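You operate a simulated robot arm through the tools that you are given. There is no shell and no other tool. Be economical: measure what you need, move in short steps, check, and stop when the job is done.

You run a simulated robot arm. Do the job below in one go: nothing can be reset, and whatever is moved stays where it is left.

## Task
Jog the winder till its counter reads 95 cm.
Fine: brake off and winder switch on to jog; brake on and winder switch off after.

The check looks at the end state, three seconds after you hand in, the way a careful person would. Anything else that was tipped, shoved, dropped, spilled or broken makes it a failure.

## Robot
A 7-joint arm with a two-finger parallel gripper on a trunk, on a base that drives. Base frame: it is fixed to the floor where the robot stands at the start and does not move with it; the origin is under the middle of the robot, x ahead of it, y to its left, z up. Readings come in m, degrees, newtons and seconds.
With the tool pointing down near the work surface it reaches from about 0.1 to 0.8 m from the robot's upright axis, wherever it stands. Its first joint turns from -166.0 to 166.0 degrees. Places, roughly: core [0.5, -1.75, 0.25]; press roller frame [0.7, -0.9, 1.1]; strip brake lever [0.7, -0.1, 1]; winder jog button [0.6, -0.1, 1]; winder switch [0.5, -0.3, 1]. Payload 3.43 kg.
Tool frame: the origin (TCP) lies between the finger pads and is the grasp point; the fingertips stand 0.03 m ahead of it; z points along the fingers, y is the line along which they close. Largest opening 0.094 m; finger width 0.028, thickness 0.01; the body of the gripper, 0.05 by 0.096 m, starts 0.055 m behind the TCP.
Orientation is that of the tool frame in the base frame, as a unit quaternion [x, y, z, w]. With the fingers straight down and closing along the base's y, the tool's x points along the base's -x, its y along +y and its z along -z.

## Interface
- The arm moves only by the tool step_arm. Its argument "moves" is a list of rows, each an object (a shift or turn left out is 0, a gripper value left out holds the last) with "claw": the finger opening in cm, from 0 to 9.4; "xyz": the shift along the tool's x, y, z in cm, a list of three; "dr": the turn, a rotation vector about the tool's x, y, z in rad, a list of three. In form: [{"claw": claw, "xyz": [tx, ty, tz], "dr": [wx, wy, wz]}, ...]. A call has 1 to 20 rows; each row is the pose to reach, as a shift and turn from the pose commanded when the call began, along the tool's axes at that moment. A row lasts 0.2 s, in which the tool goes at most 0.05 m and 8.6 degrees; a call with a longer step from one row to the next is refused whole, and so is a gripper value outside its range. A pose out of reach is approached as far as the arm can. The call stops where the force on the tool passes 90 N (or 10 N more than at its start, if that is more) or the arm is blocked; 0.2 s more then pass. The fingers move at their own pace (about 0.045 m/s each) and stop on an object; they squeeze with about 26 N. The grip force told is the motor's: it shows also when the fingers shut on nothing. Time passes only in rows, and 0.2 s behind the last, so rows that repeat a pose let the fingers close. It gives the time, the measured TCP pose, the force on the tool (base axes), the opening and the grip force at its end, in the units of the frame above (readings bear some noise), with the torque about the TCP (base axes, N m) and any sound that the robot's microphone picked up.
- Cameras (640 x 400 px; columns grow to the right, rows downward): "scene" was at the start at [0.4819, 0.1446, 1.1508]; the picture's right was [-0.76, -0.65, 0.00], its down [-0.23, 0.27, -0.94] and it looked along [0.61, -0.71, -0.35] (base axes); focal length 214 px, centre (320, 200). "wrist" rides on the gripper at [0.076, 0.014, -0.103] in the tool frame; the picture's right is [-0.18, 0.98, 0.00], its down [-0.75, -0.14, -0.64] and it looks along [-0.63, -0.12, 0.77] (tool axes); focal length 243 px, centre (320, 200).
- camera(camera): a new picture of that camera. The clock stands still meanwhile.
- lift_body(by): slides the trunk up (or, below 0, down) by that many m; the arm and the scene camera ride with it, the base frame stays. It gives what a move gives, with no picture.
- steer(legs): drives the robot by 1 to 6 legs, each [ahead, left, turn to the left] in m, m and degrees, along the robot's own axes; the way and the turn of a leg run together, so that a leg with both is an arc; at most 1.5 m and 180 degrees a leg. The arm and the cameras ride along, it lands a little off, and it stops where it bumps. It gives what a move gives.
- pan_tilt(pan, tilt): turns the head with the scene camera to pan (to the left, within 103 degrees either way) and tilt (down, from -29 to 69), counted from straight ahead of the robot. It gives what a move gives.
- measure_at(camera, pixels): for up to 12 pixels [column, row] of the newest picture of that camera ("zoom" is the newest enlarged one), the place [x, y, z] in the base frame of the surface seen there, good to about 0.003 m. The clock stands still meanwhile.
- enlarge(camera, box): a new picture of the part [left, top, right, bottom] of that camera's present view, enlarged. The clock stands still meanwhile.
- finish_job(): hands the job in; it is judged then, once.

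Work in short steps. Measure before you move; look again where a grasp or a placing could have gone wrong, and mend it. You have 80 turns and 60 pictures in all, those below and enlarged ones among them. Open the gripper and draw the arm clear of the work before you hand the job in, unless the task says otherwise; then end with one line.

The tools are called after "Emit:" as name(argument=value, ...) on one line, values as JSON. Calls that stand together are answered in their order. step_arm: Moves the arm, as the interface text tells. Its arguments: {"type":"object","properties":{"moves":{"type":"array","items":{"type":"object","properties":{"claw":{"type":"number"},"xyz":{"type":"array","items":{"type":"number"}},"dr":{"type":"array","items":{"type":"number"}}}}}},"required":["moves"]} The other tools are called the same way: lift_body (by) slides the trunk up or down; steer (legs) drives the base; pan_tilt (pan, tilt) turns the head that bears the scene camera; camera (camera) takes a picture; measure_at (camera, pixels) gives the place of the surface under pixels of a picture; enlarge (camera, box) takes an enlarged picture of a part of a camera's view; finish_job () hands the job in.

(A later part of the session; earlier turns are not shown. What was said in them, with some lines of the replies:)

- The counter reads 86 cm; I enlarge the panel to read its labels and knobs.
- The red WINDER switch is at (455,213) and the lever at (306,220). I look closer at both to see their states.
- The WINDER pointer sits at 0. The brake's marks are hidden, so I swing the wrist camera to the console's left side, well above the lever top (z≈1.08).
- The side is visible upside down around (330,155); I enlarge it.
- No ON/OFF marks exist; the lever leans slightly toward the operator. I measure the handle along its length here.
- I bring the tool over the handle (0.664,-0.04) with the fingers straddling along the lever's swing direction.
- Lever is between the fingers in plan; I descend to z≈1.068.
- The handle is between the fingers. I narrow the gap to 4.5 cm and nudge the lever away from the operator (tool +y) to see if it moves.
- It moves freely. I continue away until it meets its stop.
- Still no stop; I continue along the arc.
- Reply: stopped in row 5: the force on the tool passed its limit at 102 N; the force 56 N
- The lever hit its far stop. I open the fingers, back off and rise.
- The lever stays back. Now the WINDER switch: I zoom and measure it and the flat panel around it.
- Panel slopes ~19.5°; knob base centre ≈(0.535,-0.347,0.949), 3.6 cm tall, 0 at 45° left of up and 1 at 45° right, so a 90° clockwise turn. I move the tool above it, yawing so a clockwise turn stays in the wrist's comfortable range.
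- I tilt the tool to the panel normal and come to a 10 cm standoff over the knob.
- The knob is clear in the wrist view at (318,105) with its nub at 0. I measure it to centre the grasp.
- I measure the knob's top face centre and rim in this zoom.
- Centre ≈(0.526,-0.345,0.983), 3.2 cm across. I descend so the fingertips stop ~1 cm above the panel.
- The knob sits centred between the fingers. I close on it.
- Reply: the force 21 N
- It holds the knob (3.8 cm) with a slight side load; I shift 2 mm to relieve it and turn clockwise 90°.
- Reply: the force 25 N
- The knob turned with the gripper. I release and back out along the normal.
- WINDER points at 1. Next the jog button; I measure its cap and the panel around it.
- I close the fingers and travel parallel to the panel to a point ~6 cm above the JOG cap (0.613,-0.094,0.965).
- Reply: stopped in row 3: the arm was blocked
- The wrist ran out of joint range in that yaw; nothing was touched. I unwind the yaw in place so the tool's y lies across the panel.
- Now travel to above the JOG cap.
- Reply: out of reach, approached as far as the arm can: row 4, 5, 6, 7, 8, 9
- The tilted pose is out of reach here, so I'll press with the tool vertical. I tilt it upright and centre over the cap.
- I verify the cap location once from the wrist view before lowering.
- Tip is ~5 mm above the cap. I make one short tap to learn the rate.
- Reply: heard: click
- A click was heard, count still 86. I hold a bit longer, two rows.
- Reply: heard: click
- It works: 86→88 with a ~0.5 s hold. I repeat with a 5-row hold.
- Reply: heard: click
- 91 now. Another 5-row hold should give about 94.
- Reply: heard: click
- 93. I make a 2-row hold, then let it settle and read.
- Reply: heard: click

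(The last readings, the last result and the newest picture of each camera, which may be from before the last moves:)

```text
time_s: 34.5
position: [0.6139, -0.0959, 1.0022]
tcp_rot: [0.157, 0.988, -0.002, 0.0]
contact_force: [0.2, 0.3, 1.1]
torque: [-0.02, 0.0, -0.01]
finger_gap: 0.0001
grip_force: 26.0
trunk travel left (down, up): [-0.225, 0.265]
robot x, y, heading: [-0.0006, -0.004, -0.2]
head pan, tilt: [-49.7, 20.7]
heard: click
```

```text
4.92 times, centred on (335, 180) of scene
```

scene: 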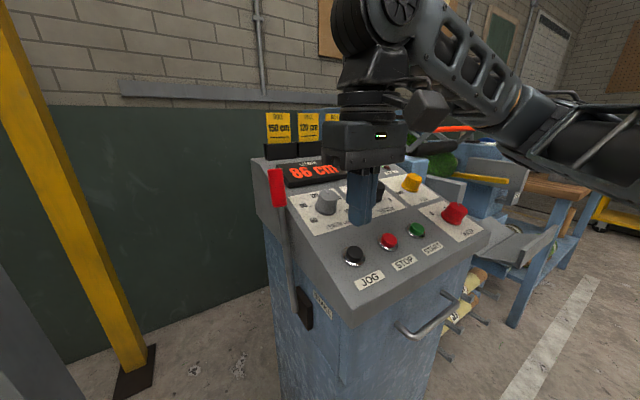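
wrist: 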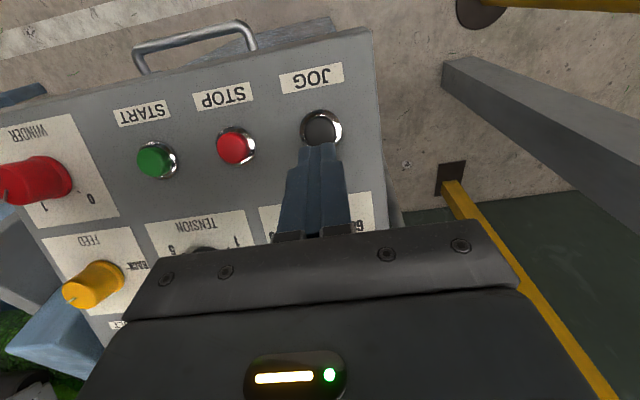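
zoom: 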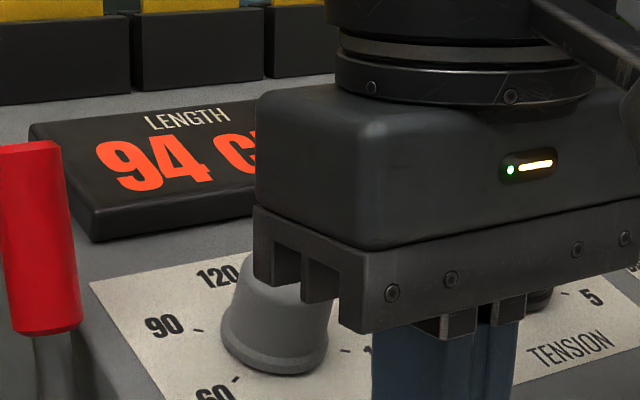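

94. One more short tap.

Emit:
step_arm(moves=[{"xyz": [0, 0, 0.9]}, {"xyz": [0, 0, 0]}, {"xyz": [0, 0, 0]}, {"xyz": [0, 0, 0]}])

Emit:
enlarge(camera="scene", box=[270, 140, 400, 220])

```text
time_s: 35.5
position: [0.6137, -0.0954, 1.0024]
tcp_rot: [0.158, 0.988, -0.001, 0.0]
contact_force: [0.0, 0.6, -0.4]
torque: [0.0, 0.03, -0.01]
finger_gap: 0.0002
grip_force: 26.4
trunk travel left (down, up): [-0.225, 0.265]
robot x, y, heading: [-0.0013, -0.0013, -0.0]
head pan, tilt: [-49.7, 20.7]
heard: click
```

```text
4.92 times, centred on (335, 180) of scene
```

zoom: 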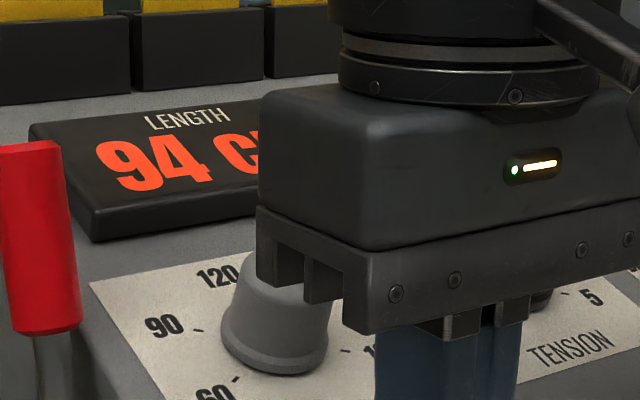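

Still 94; one more tap.

Emit:
step_arm(moves=[{"xyz": [0, 0, 0.9]}, {"xyz": [0, 0, 0]}, {"xyz": [0, 0, 0]}, {"xyz": [0, 0, 0]}])

Emit:
enlarge(camera="scene", box=[270, 140, 400, 220])

```text
time_s: 36.5
position: [0.6131, -0.0972, 1.003]
tcp_rot: [0.158, 0.987, -0.001, 0.001]
contact_force: [-0.2, -0.3, 0.0]
torque: [-0.02, 0.01, 0.01]
finger_gap: 0.0
grip_force: 26.2
trunk travel left (down, up): [-0.225, 0.265]
robot x, y, heading: [-0.0032, 0.0013, 0.0]
head pan, tilt: [-49.7, 20.7]
```

```text
4.92 times, centred on (335, 180) of scene
```

zoom: 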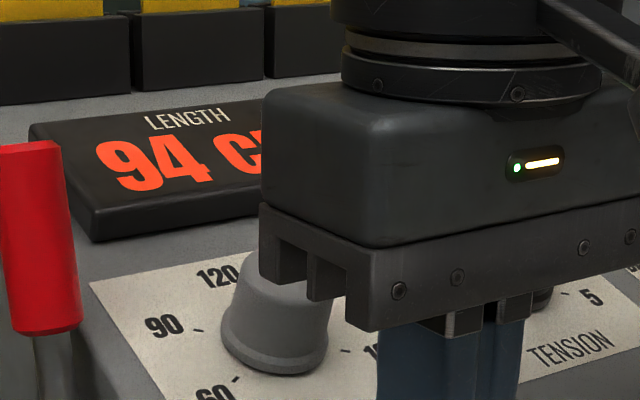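

No click that time; the tap was too shallow. I tap 1 mm deeper.

Emit:
step_arm(moves=[{"xyz": [0, 0, 1.05]}, {"xyz": [0, 0, 0]}, {"xyz": [0, 0, 0]}, {"xyz": [0, 0, 0]}])

Emit:
enlarge(camera="scene", box=[270, 140, 400, 220])

```text
time_s: 37.5
position: [0.6126, -0.0979, 1.0038]
tcp_rot: [0.158, 0.987, -0.001, 0.0]
contact_force: [0.9, -0.3, 0.0]
torque: [0.03, -0.02, 0.0]
finger_gap: 0.0
grip_force: 26.2
trunk travel left (down, up): [-0.225, 0.265]
robot x, y, heading: [-0.0008, -0.0026, 0.4]
head pan, tilt: [-49.7, 20.7]
heard: click
```

```text
4.92 times, centred on (335, 180) of scene
```

zoom: 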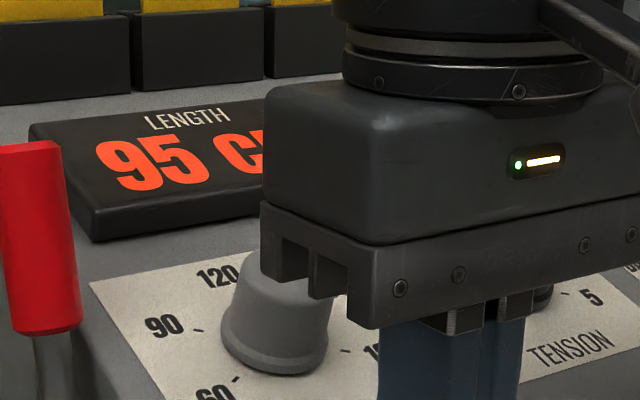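

Counter reads 95. I rise, open, and yaw back to the lever-straddling orientation near the lever.

Emit:
step_arm(moves=[{"xyz": [0, 0, -4]}, {"xyz": [0, 0, -8]}, {"xyz": [0, 0, -12], "dr": [0, 0, 0.13]}, {"xyz": [0, 0, -16], "dr": [0, 0, 0.26], "claw": 9.4}, {"xyz": [-1.4, 0.8, -17], "dr": [0, 0, 0.39]}, {"xyz": [-2.8, 1.6, -17], "dr": [0, 0, 0.52]}, {"xyz": [-4.2, 2.4, -17], "dr": [0, 0, 0.65]}, {"xyz": [-5.6, 3.2, -17], "dr": [0, 0, 0.78]}, {"xyz": [-7, 4, -17], "dr": [0, 0, 0.91]}, {"xyz": [-8.4, 4.8, -17], "dr": [0, 0, 1.04]}, {"xyz": [-9.8, 5.6, -17], "dr": [0, 0, 1.17]}, {"xyz": [-11.2, 6.4, -17], "dr": [0, 0, 1.3]}, {"xyz": [-12.6, 7.2, -17], "dr": [0, 0, 1.43]}, {"xyz": [-13.3, 7.5, -17], "dr": [0, 0, 1.56]}, {"xyz": [-13.3, 7.5, -17], "dr": [0, 0, 1.56]}])

Emit:
camera(camera="scene")

Emit:
measure_at(camera="scene", pixels=[[276, 172], [278, 185], [280, 200], [285, 230]])

```text
time_s: 40.7
position: [0.7632, -0.0667, 1.1723]
tcp_rot: [0.807, 0.591, -0.001, 0.002]
contact_force: [-0.5, -0.9, 0.0]
torque: [0.01, 0.01, 0.01]
finger_gap: 0.094
grip_force: 0.1
trunk travel left (down, up): [-0.225, 0.265]
robot x, y, heading: [-0.0012, -0.0011, -0.1]
head pan, tilt: [-49.7, 20.7]
```

```text
16 pictures are left
```

scene: 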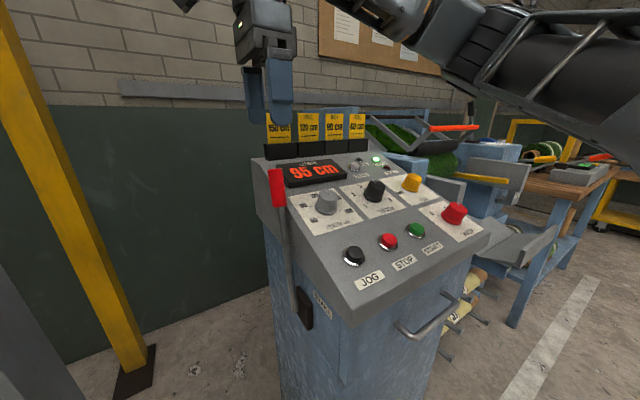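

```text
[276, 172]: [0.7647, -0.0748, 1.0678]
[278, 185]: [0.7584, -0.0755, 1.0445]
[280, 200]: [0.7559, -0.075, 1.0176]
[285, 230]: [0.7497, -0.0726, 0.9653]
```

The lever handle is near (0.77,-0.077), counter 95. I descend to straddle it.

Emit:
step_arm(moves=[{"xyz": [-0.6, 0.7, 3]}, {"xyz": [-0.6, 0.7, 6]}, {"xyz": [-0.6, 0.7, 9]}, {"xyz": [-0.6, 0.7, 11]}, {"xyz": [-0.6, 0.7, 11.5]}])

Emit:
enlarge(camera="scene", box=[220, 110, 380, 210])

```text
time_s: 41.9
position: [0.7691, -0.0739, 1.0574]
tcp_rot: [0.807, 0.591, -0.001, 0.0]
contact_force: [0.6, 0.0, -0.5]
torque: [0.01, 0.03, -0.01]
finger_gap: 0.0938
grip_force: 0.0
trunk travel left (down, up): [-0.225, 0.265]
robot x, y, heading: [-0.0016, -0.0011, -0.0]
head pan, tilt: [-49.7, 20.7]
```

```text
4.00 times, centred on (300, 160) of scene
```

zoom: 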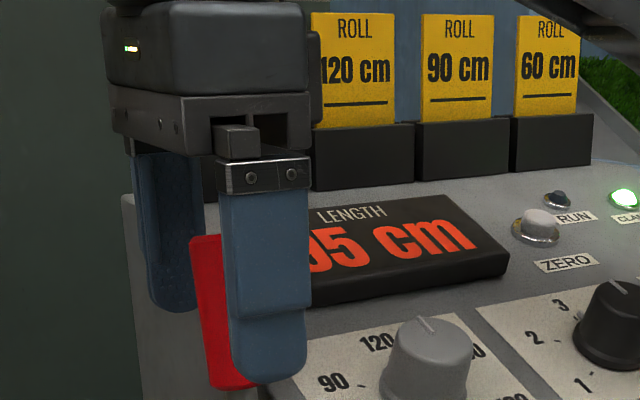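

The handle is between the fingers. I narrow and pull it back toward the operator.

Emit:
step_arm(moves=[{"claw": 4.5}, {"claw": 4.5}, {"xyz": [0, -1.5, 0]}, {"xyz": [0, -3, 0]}, {"xyz": [0, -4.5, -0.2]}, {"xyz": [0, -6, -0.3]}, {"xyz": [0, -7.5, -0.3]}, {"xyz": [0, -9, -0.2]}, {"xyz": [0, -10, 0]}])

Emit:
step_arm(moves=[{"xyz": [0, -0.5, 0]}, {"xyz": [0, -1, 0]}, {"xyz": [0, -1.5, 0]}, {"xyz": [0, -2, 0]}, {"xyz": [0, -2.5, 0]}, {"xyz": [0, -3, 0]}])

Emit:
camera(camera="scene")

```text
time_s: 43.9
position: [0.6724, -0.0421, 1.0572]
tcp_rot: [0.807, 0.591, -0.001, 0.0]
contact_force: [-2.3, -0.2, 0.2]
torque: [0.05, 0.02, 0.01]
finger_gap: 0.0458
grip_force: 0.0
trunk travel left (down, up): [-0.225, 0.265]
robot x, y, heading: [0.002, 0.0024, -0.1]
head pan, tilt: [-49.7, 20.7]
```

```text
time_s: 45.3
position: [0.6507, -0.035, 1.0566]
tcp_rot: [0.808, 0.589, 0.002, 0.004]
contact_force: [50.9, -12.6, 0.5]
torque: [-0.29, -1.56, 0.42]
finger_gap: 0.0757
grip_force: 26.1
trunk travel left (down, up): [-0.225, 0.265]
robot x, y, heading: [0.0001, 0.0012, -0.1]
head pan, tilt: [-49.7, 20.7]
```

```text
14 pictures are left
```

scene: 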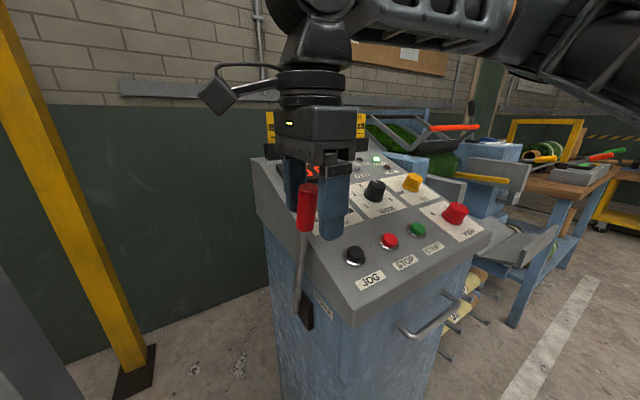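

The lever is back at its original stop (brake on). I release it, rise and move to above the WINDER switch.

Emit:
step_arm(moves=[{"claw": 9.4, "xyz": [0, 1, 0]}, {"claw": 9.4, "xyz": [0, 1, 0]}, {"xyz": [0, 1, -4]}, {"xyz": [0, 1, -8]}, {"xyz": [0, 1, -12]}, {"xyz": [0, 0, -15]}, {"xyz": [-3, -0.7, -15], "dr": [0, 0, -0.08]}, {"xyz": [-6, -1.5, -15], "dr": [0, 0, -0.16]}, {"xyz": [-9, -2.2, -15], "dr": [0, 0, -0.24]}, {"xyz": [-12, -3, -15], "dr": [0, 0, -0.32]}, {"xyz": [-15, -3.7, -15], "dr": [0, 0, -0.4]}, {"xyz": [-18, -4.4, -15], "dr": [0, 0, -0.48]}, {"xyz": [-21, -5.1, -15], "dr": [0, 0, -0.56]}, {"xyz": [-24, -5.9, -15], "dr": [0, 0, -0.64]}, {"xyz": [-27, -6.6, -15], "dr": [0, 0, -0.72]}, {"xyz": [-30, -7.4, -15], "dr": [0, 0, -0.81]}, {"xyz": [-33.6, -8.2, -15], "dr": [0, 0, -0.81]}, {"xyz": [-33.6, -8.2, -15], "dr": [0, 0, -0.81]}])

Emit:
camera(camera="scene")

```text
time_s: 49.1
position: [0.466, -0.33, 1.2066]
tcp_rot: [0.506, 0.862, 0.0, -0.001]
contact_force: [0.9, 0.3, -0.6]
torque: [-0.02, -0.01, 0.0]
finger_gap: 0.0942
grip_force: 0.1
trunk travel left (down, up): [-0.225, 0.265]
robot x, y, heading: [0.0008, 0.0015, -0.1]
head pan, tilt: [-49.7, 20.7]
```

```text
13 pictures are left
```

scene: 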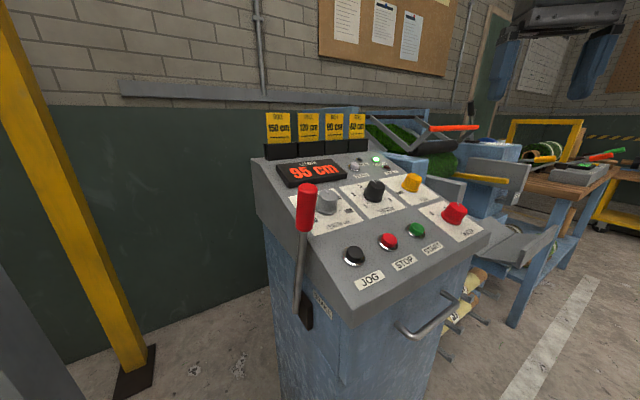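

Lever matches its starting position, counter 95. I tilt to the panel normal and come to standoff over the switch.

Emit:
step_arm(moves=[{"claw": 6.5, "xyz": [-0.5, 0.6, 3], "dr": [-0.059, -0.062, 0.01]}, {"xyz": [-0.9, 1.1, 6], "dr": [-0.119, -0.124, 0.02]}, {"xyz": [-1.4, 1.7, 9], "dr": [-0.178, -0.185, 0.03]}, {"xyz": [-1.9, 2.3, 12.4], "dr": [-0.237, -0.247, 0.039]}, {"xyz": [-1.9, 2.3, 12.4], "dr": [-0.237, -0.247, 0.039]}])

Emit:
camera(camera="wrist")

```text
time_s: 50.3
position: [0.4941, -0.3355, 1.0812]
tcp_rot: [0.517, 0.838, 0.039, 0.166]
contact_force: [0.5, 1.4, 0.5]
torque: [-0.02, -0.01, 0.01]
finger_gap: 0.065
grip_force: 0.1
trunk travel left (down, up): [-0.225, 0.265]
robot x, y, heading: [-0.004, 0.0028, -0.1]
head pan, tilt: [-49.7, 20.7]
```

```text
12 pictures are left
```

wrist: 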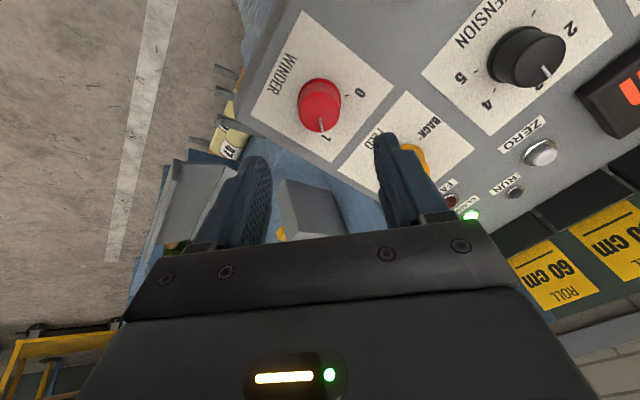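

Aligned with the knob. I descend 9.9 cm and close on it.

Emit:
step_arm(moves=[{"xyz": [0, 0, 3]}, {"xyz": [0, 0, 6]}, {"xyz": [0, 0, 8]}, {"xyz": [0, 0, 9.9]}, {"xyz": [0, 0, 9.9]}, {"claw": 2.9, "xyz": [0, 0, 9.9]}, {"xyz": [0, 0, 9.9]}, {"xyz": [0, 0, 9.9]}, {"xyz": [0, 0, 9.9]}])

Emit:
camera(camera="wrist")

```text
time_s: 52.3
position: [0.5253, -0.3472, 0.9894]
tcp_rot: [0.519, 0.838, 0.036, 0.165]
contact_force: [-20.4, -11.1, -15.8]
torque: [-0.09, -0.46, -0.01]
finger_gap: 0.0374
grip_force: 44.9
trunk travel left (down, up): [-0.225, 0.265]
robot x, y, heading: [0.0028, -0.0011, -0.0]
head pan, tilt: [-49.7, 20.7]
```

```text
11 pictures are left
```

wrist: 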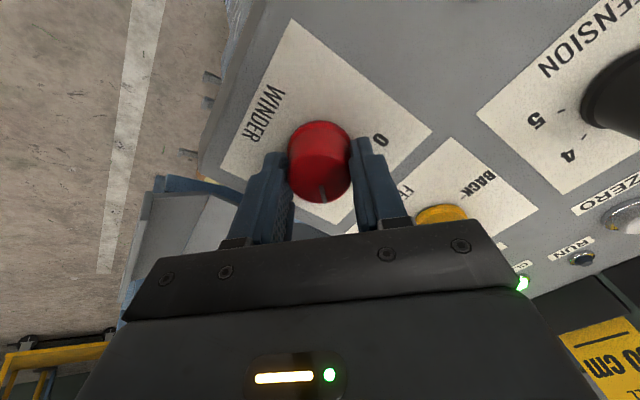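

Gripped. I relieve the side load by 2 mm and turn counter-clockwise 90°.

Emit:
step_arm(moves=[{"xyz": [0, -0.2, 0]}, {"xyz": [0, -0.2, 0], "dr": [0, 0, -0.13]}, {"xyz": [0, -0.2, 0], "dr": [0, 0, -0.26]}, {"xyz": [0, -0.2, 0], "dr": [0, 0, -0.39]}, {"xyz": [0, -0.2, 0], "dr": [0, 0, -0.52]}, {"xyz": [0, -0.2, 0], "dr": [0, 0, -0.65]}, {"xyz": [0, -0.2, 0], "dr": [0, 0, -0.78]}, {"xyz": [0, -0.2, 0], "dr": [0, 0, -0.91]}, {"xyz": [0, -0.2, 0], "dr": [0, 0, -1.04]}, {"xyz": [0, -0.2, 0], "dr": [0, 0, -1.17]}, {"xyz": [0, -0.2, 0], "dr": [0, 0, -1.3]}, {"xyz": [0, -0.2, 0], "dr": [0, 0, -1.43]}, {"xyz": [0, -0.2, 0], "dr": [0, 0, -1.57]}])

Emit:
step_arm(moves=[{"claw": 6.5}, {"claw": 6.5}, {"claw": 6.5}, {"xyz": [0, 0, -3]}, {"xyz": [0, 0, -6]}, {"xyz": [0, 0, -10]}, {"xyz": [0, 0, -14]}])

Emit:
camera(camera="wrist")

Emit:
enlarge(camera="scene", box=[240, 100, 500, 340])

```text
time_s: 55.1
position: [0.5239, -0.3477, 0.9898]
tcp_rot: [-0.228, 0.959, -0.09, 0.144]
contact_force: [2.1, 8.7, -9.2]
torque: [-0.06, -0.13, -0.92]
finger_gap: 0.0372
grip_force: 45.2
trunk travel left (down, up): [-0.225, 0.265]
robot x, y, heading: [-0.0046, -0.0036, 0.0]
head pan, tilt: [-49.7, 20.7]
```

```text
time_s: 56.7
position: [0.481, -0.3343, 1.1161]
tcp_rot: [-0.224, 0.961, -0.079, 0.142]
contact_force: [-0.4, 0.3, -0.3]
torque: [0.02, -0.04, -0.04]
finger_gap: 0.0648
grip_force: 0.1
trunk travel left (down, up): [-0.225, 0.265]
robot x, y, heading: [-0.0009, -0.001, 0.1]
head pan, tilt: [-49.7, 20.7]
```

```text
10 pictures are left
```

wrist: 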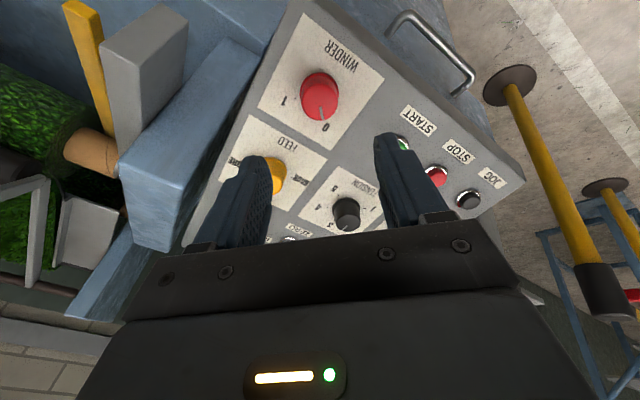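

```text
1.67 times, centred on (370, 220) of scene
```

zoom: 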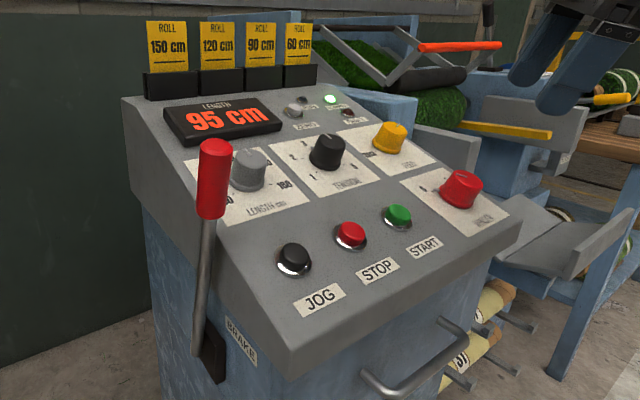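

The switch points at 0, the lever is back at its starting stop, and the counter reads 95 cm. I open fully, rise clear, then verify the switch up close.

Emit:
step_arm(moves=[{"claw": 9.4, "xyz": [0, 0, -4]}, {"xyz": [0, 0, -8]}, {"xyz": [0, 0, -8]}])

Emit:
enlarge(camera="scene", box=[400, 165, 500, 245])

```text
time_s: 57.5
position: [0.4537, -0.3226, 1.1978]
tcp_rot: [-0.227, 0.959, -0.091, 0.144]
contact_force: [3.7, 3.3, -6.6]
torque: [-0.68, -0.2, -0.5]
finger_gap: 0.0943
grip_force: 0.2
trunk travel left (down, up): [-0.225, 0.265]
robot x, y, heading: [-0.001, -0.0011, 0.0]
head pan, tilt: [-49.7, 20.7]
```

```text
5.00 times, centred on (450, 205) of scene
```

zoom: 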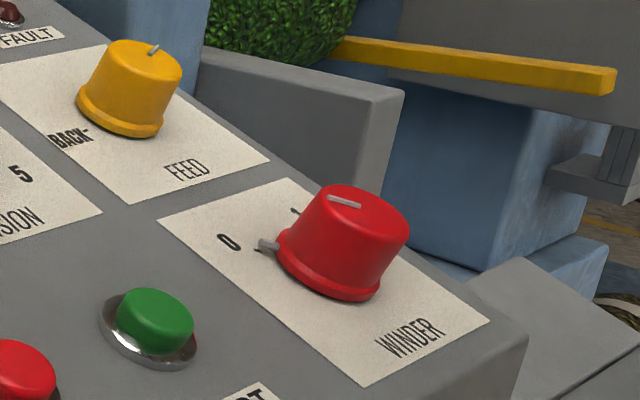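

The switch is at 0. The last reading shows ~8 N on the tool, so I look at what the arm may be near.

Emit:
camera(camera="wrist")

Emit:
step_arm(moves=[{"xyz": [0, 0, 0]}, {"xyz": [0, 0, 0]}])

Emit:
camera(camera="scene")

```text
7 pictures are left
```

wrist: 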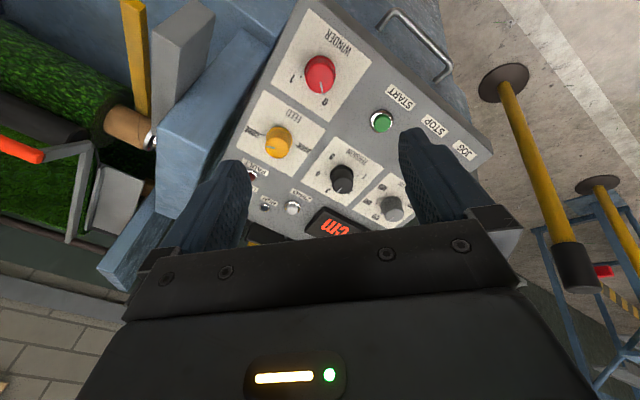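

```text
time_s: 58.1
position: [0.4535, -0.3228, 1.1976]
tcp_rot: [-0.227, 0.959, -0.091, 0.145]
contact_force: [-0.2, 0.2, 0.1]
torque: [0.01, -0.01, 0.01]
finger_gap: 0.094
grip_force: 0.1
trunk travel left (down, up): [-0.225, 0.265]
robot x, y, heading: [-0.0019, -0.0013, 0.2]
head pan, tilt: [-49.7, 20.7]
```

```text
6 pictures are left
```

scene: 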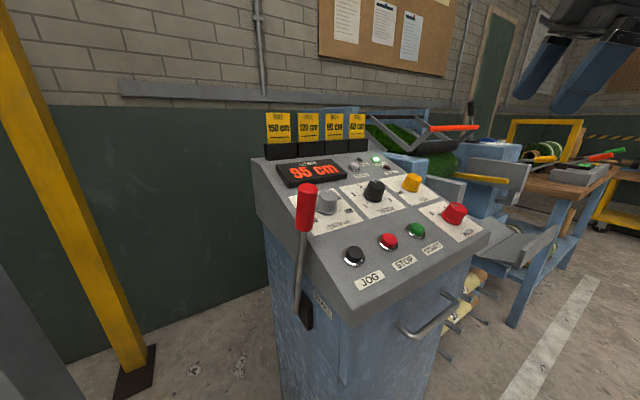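

The force is back to zero (only the deceleration transient) and everything is in place, so I hand in.

Emit:
finish_job()

```text
The job is handed in.
```

I jogged the winder from 86 to 95 cm. The WINDER switch is back at 0 and the gripper is open and clear of the console. The brake lever has no ON/OFF marks, so I took its starting position, toward the operator, as on, and put it back there.
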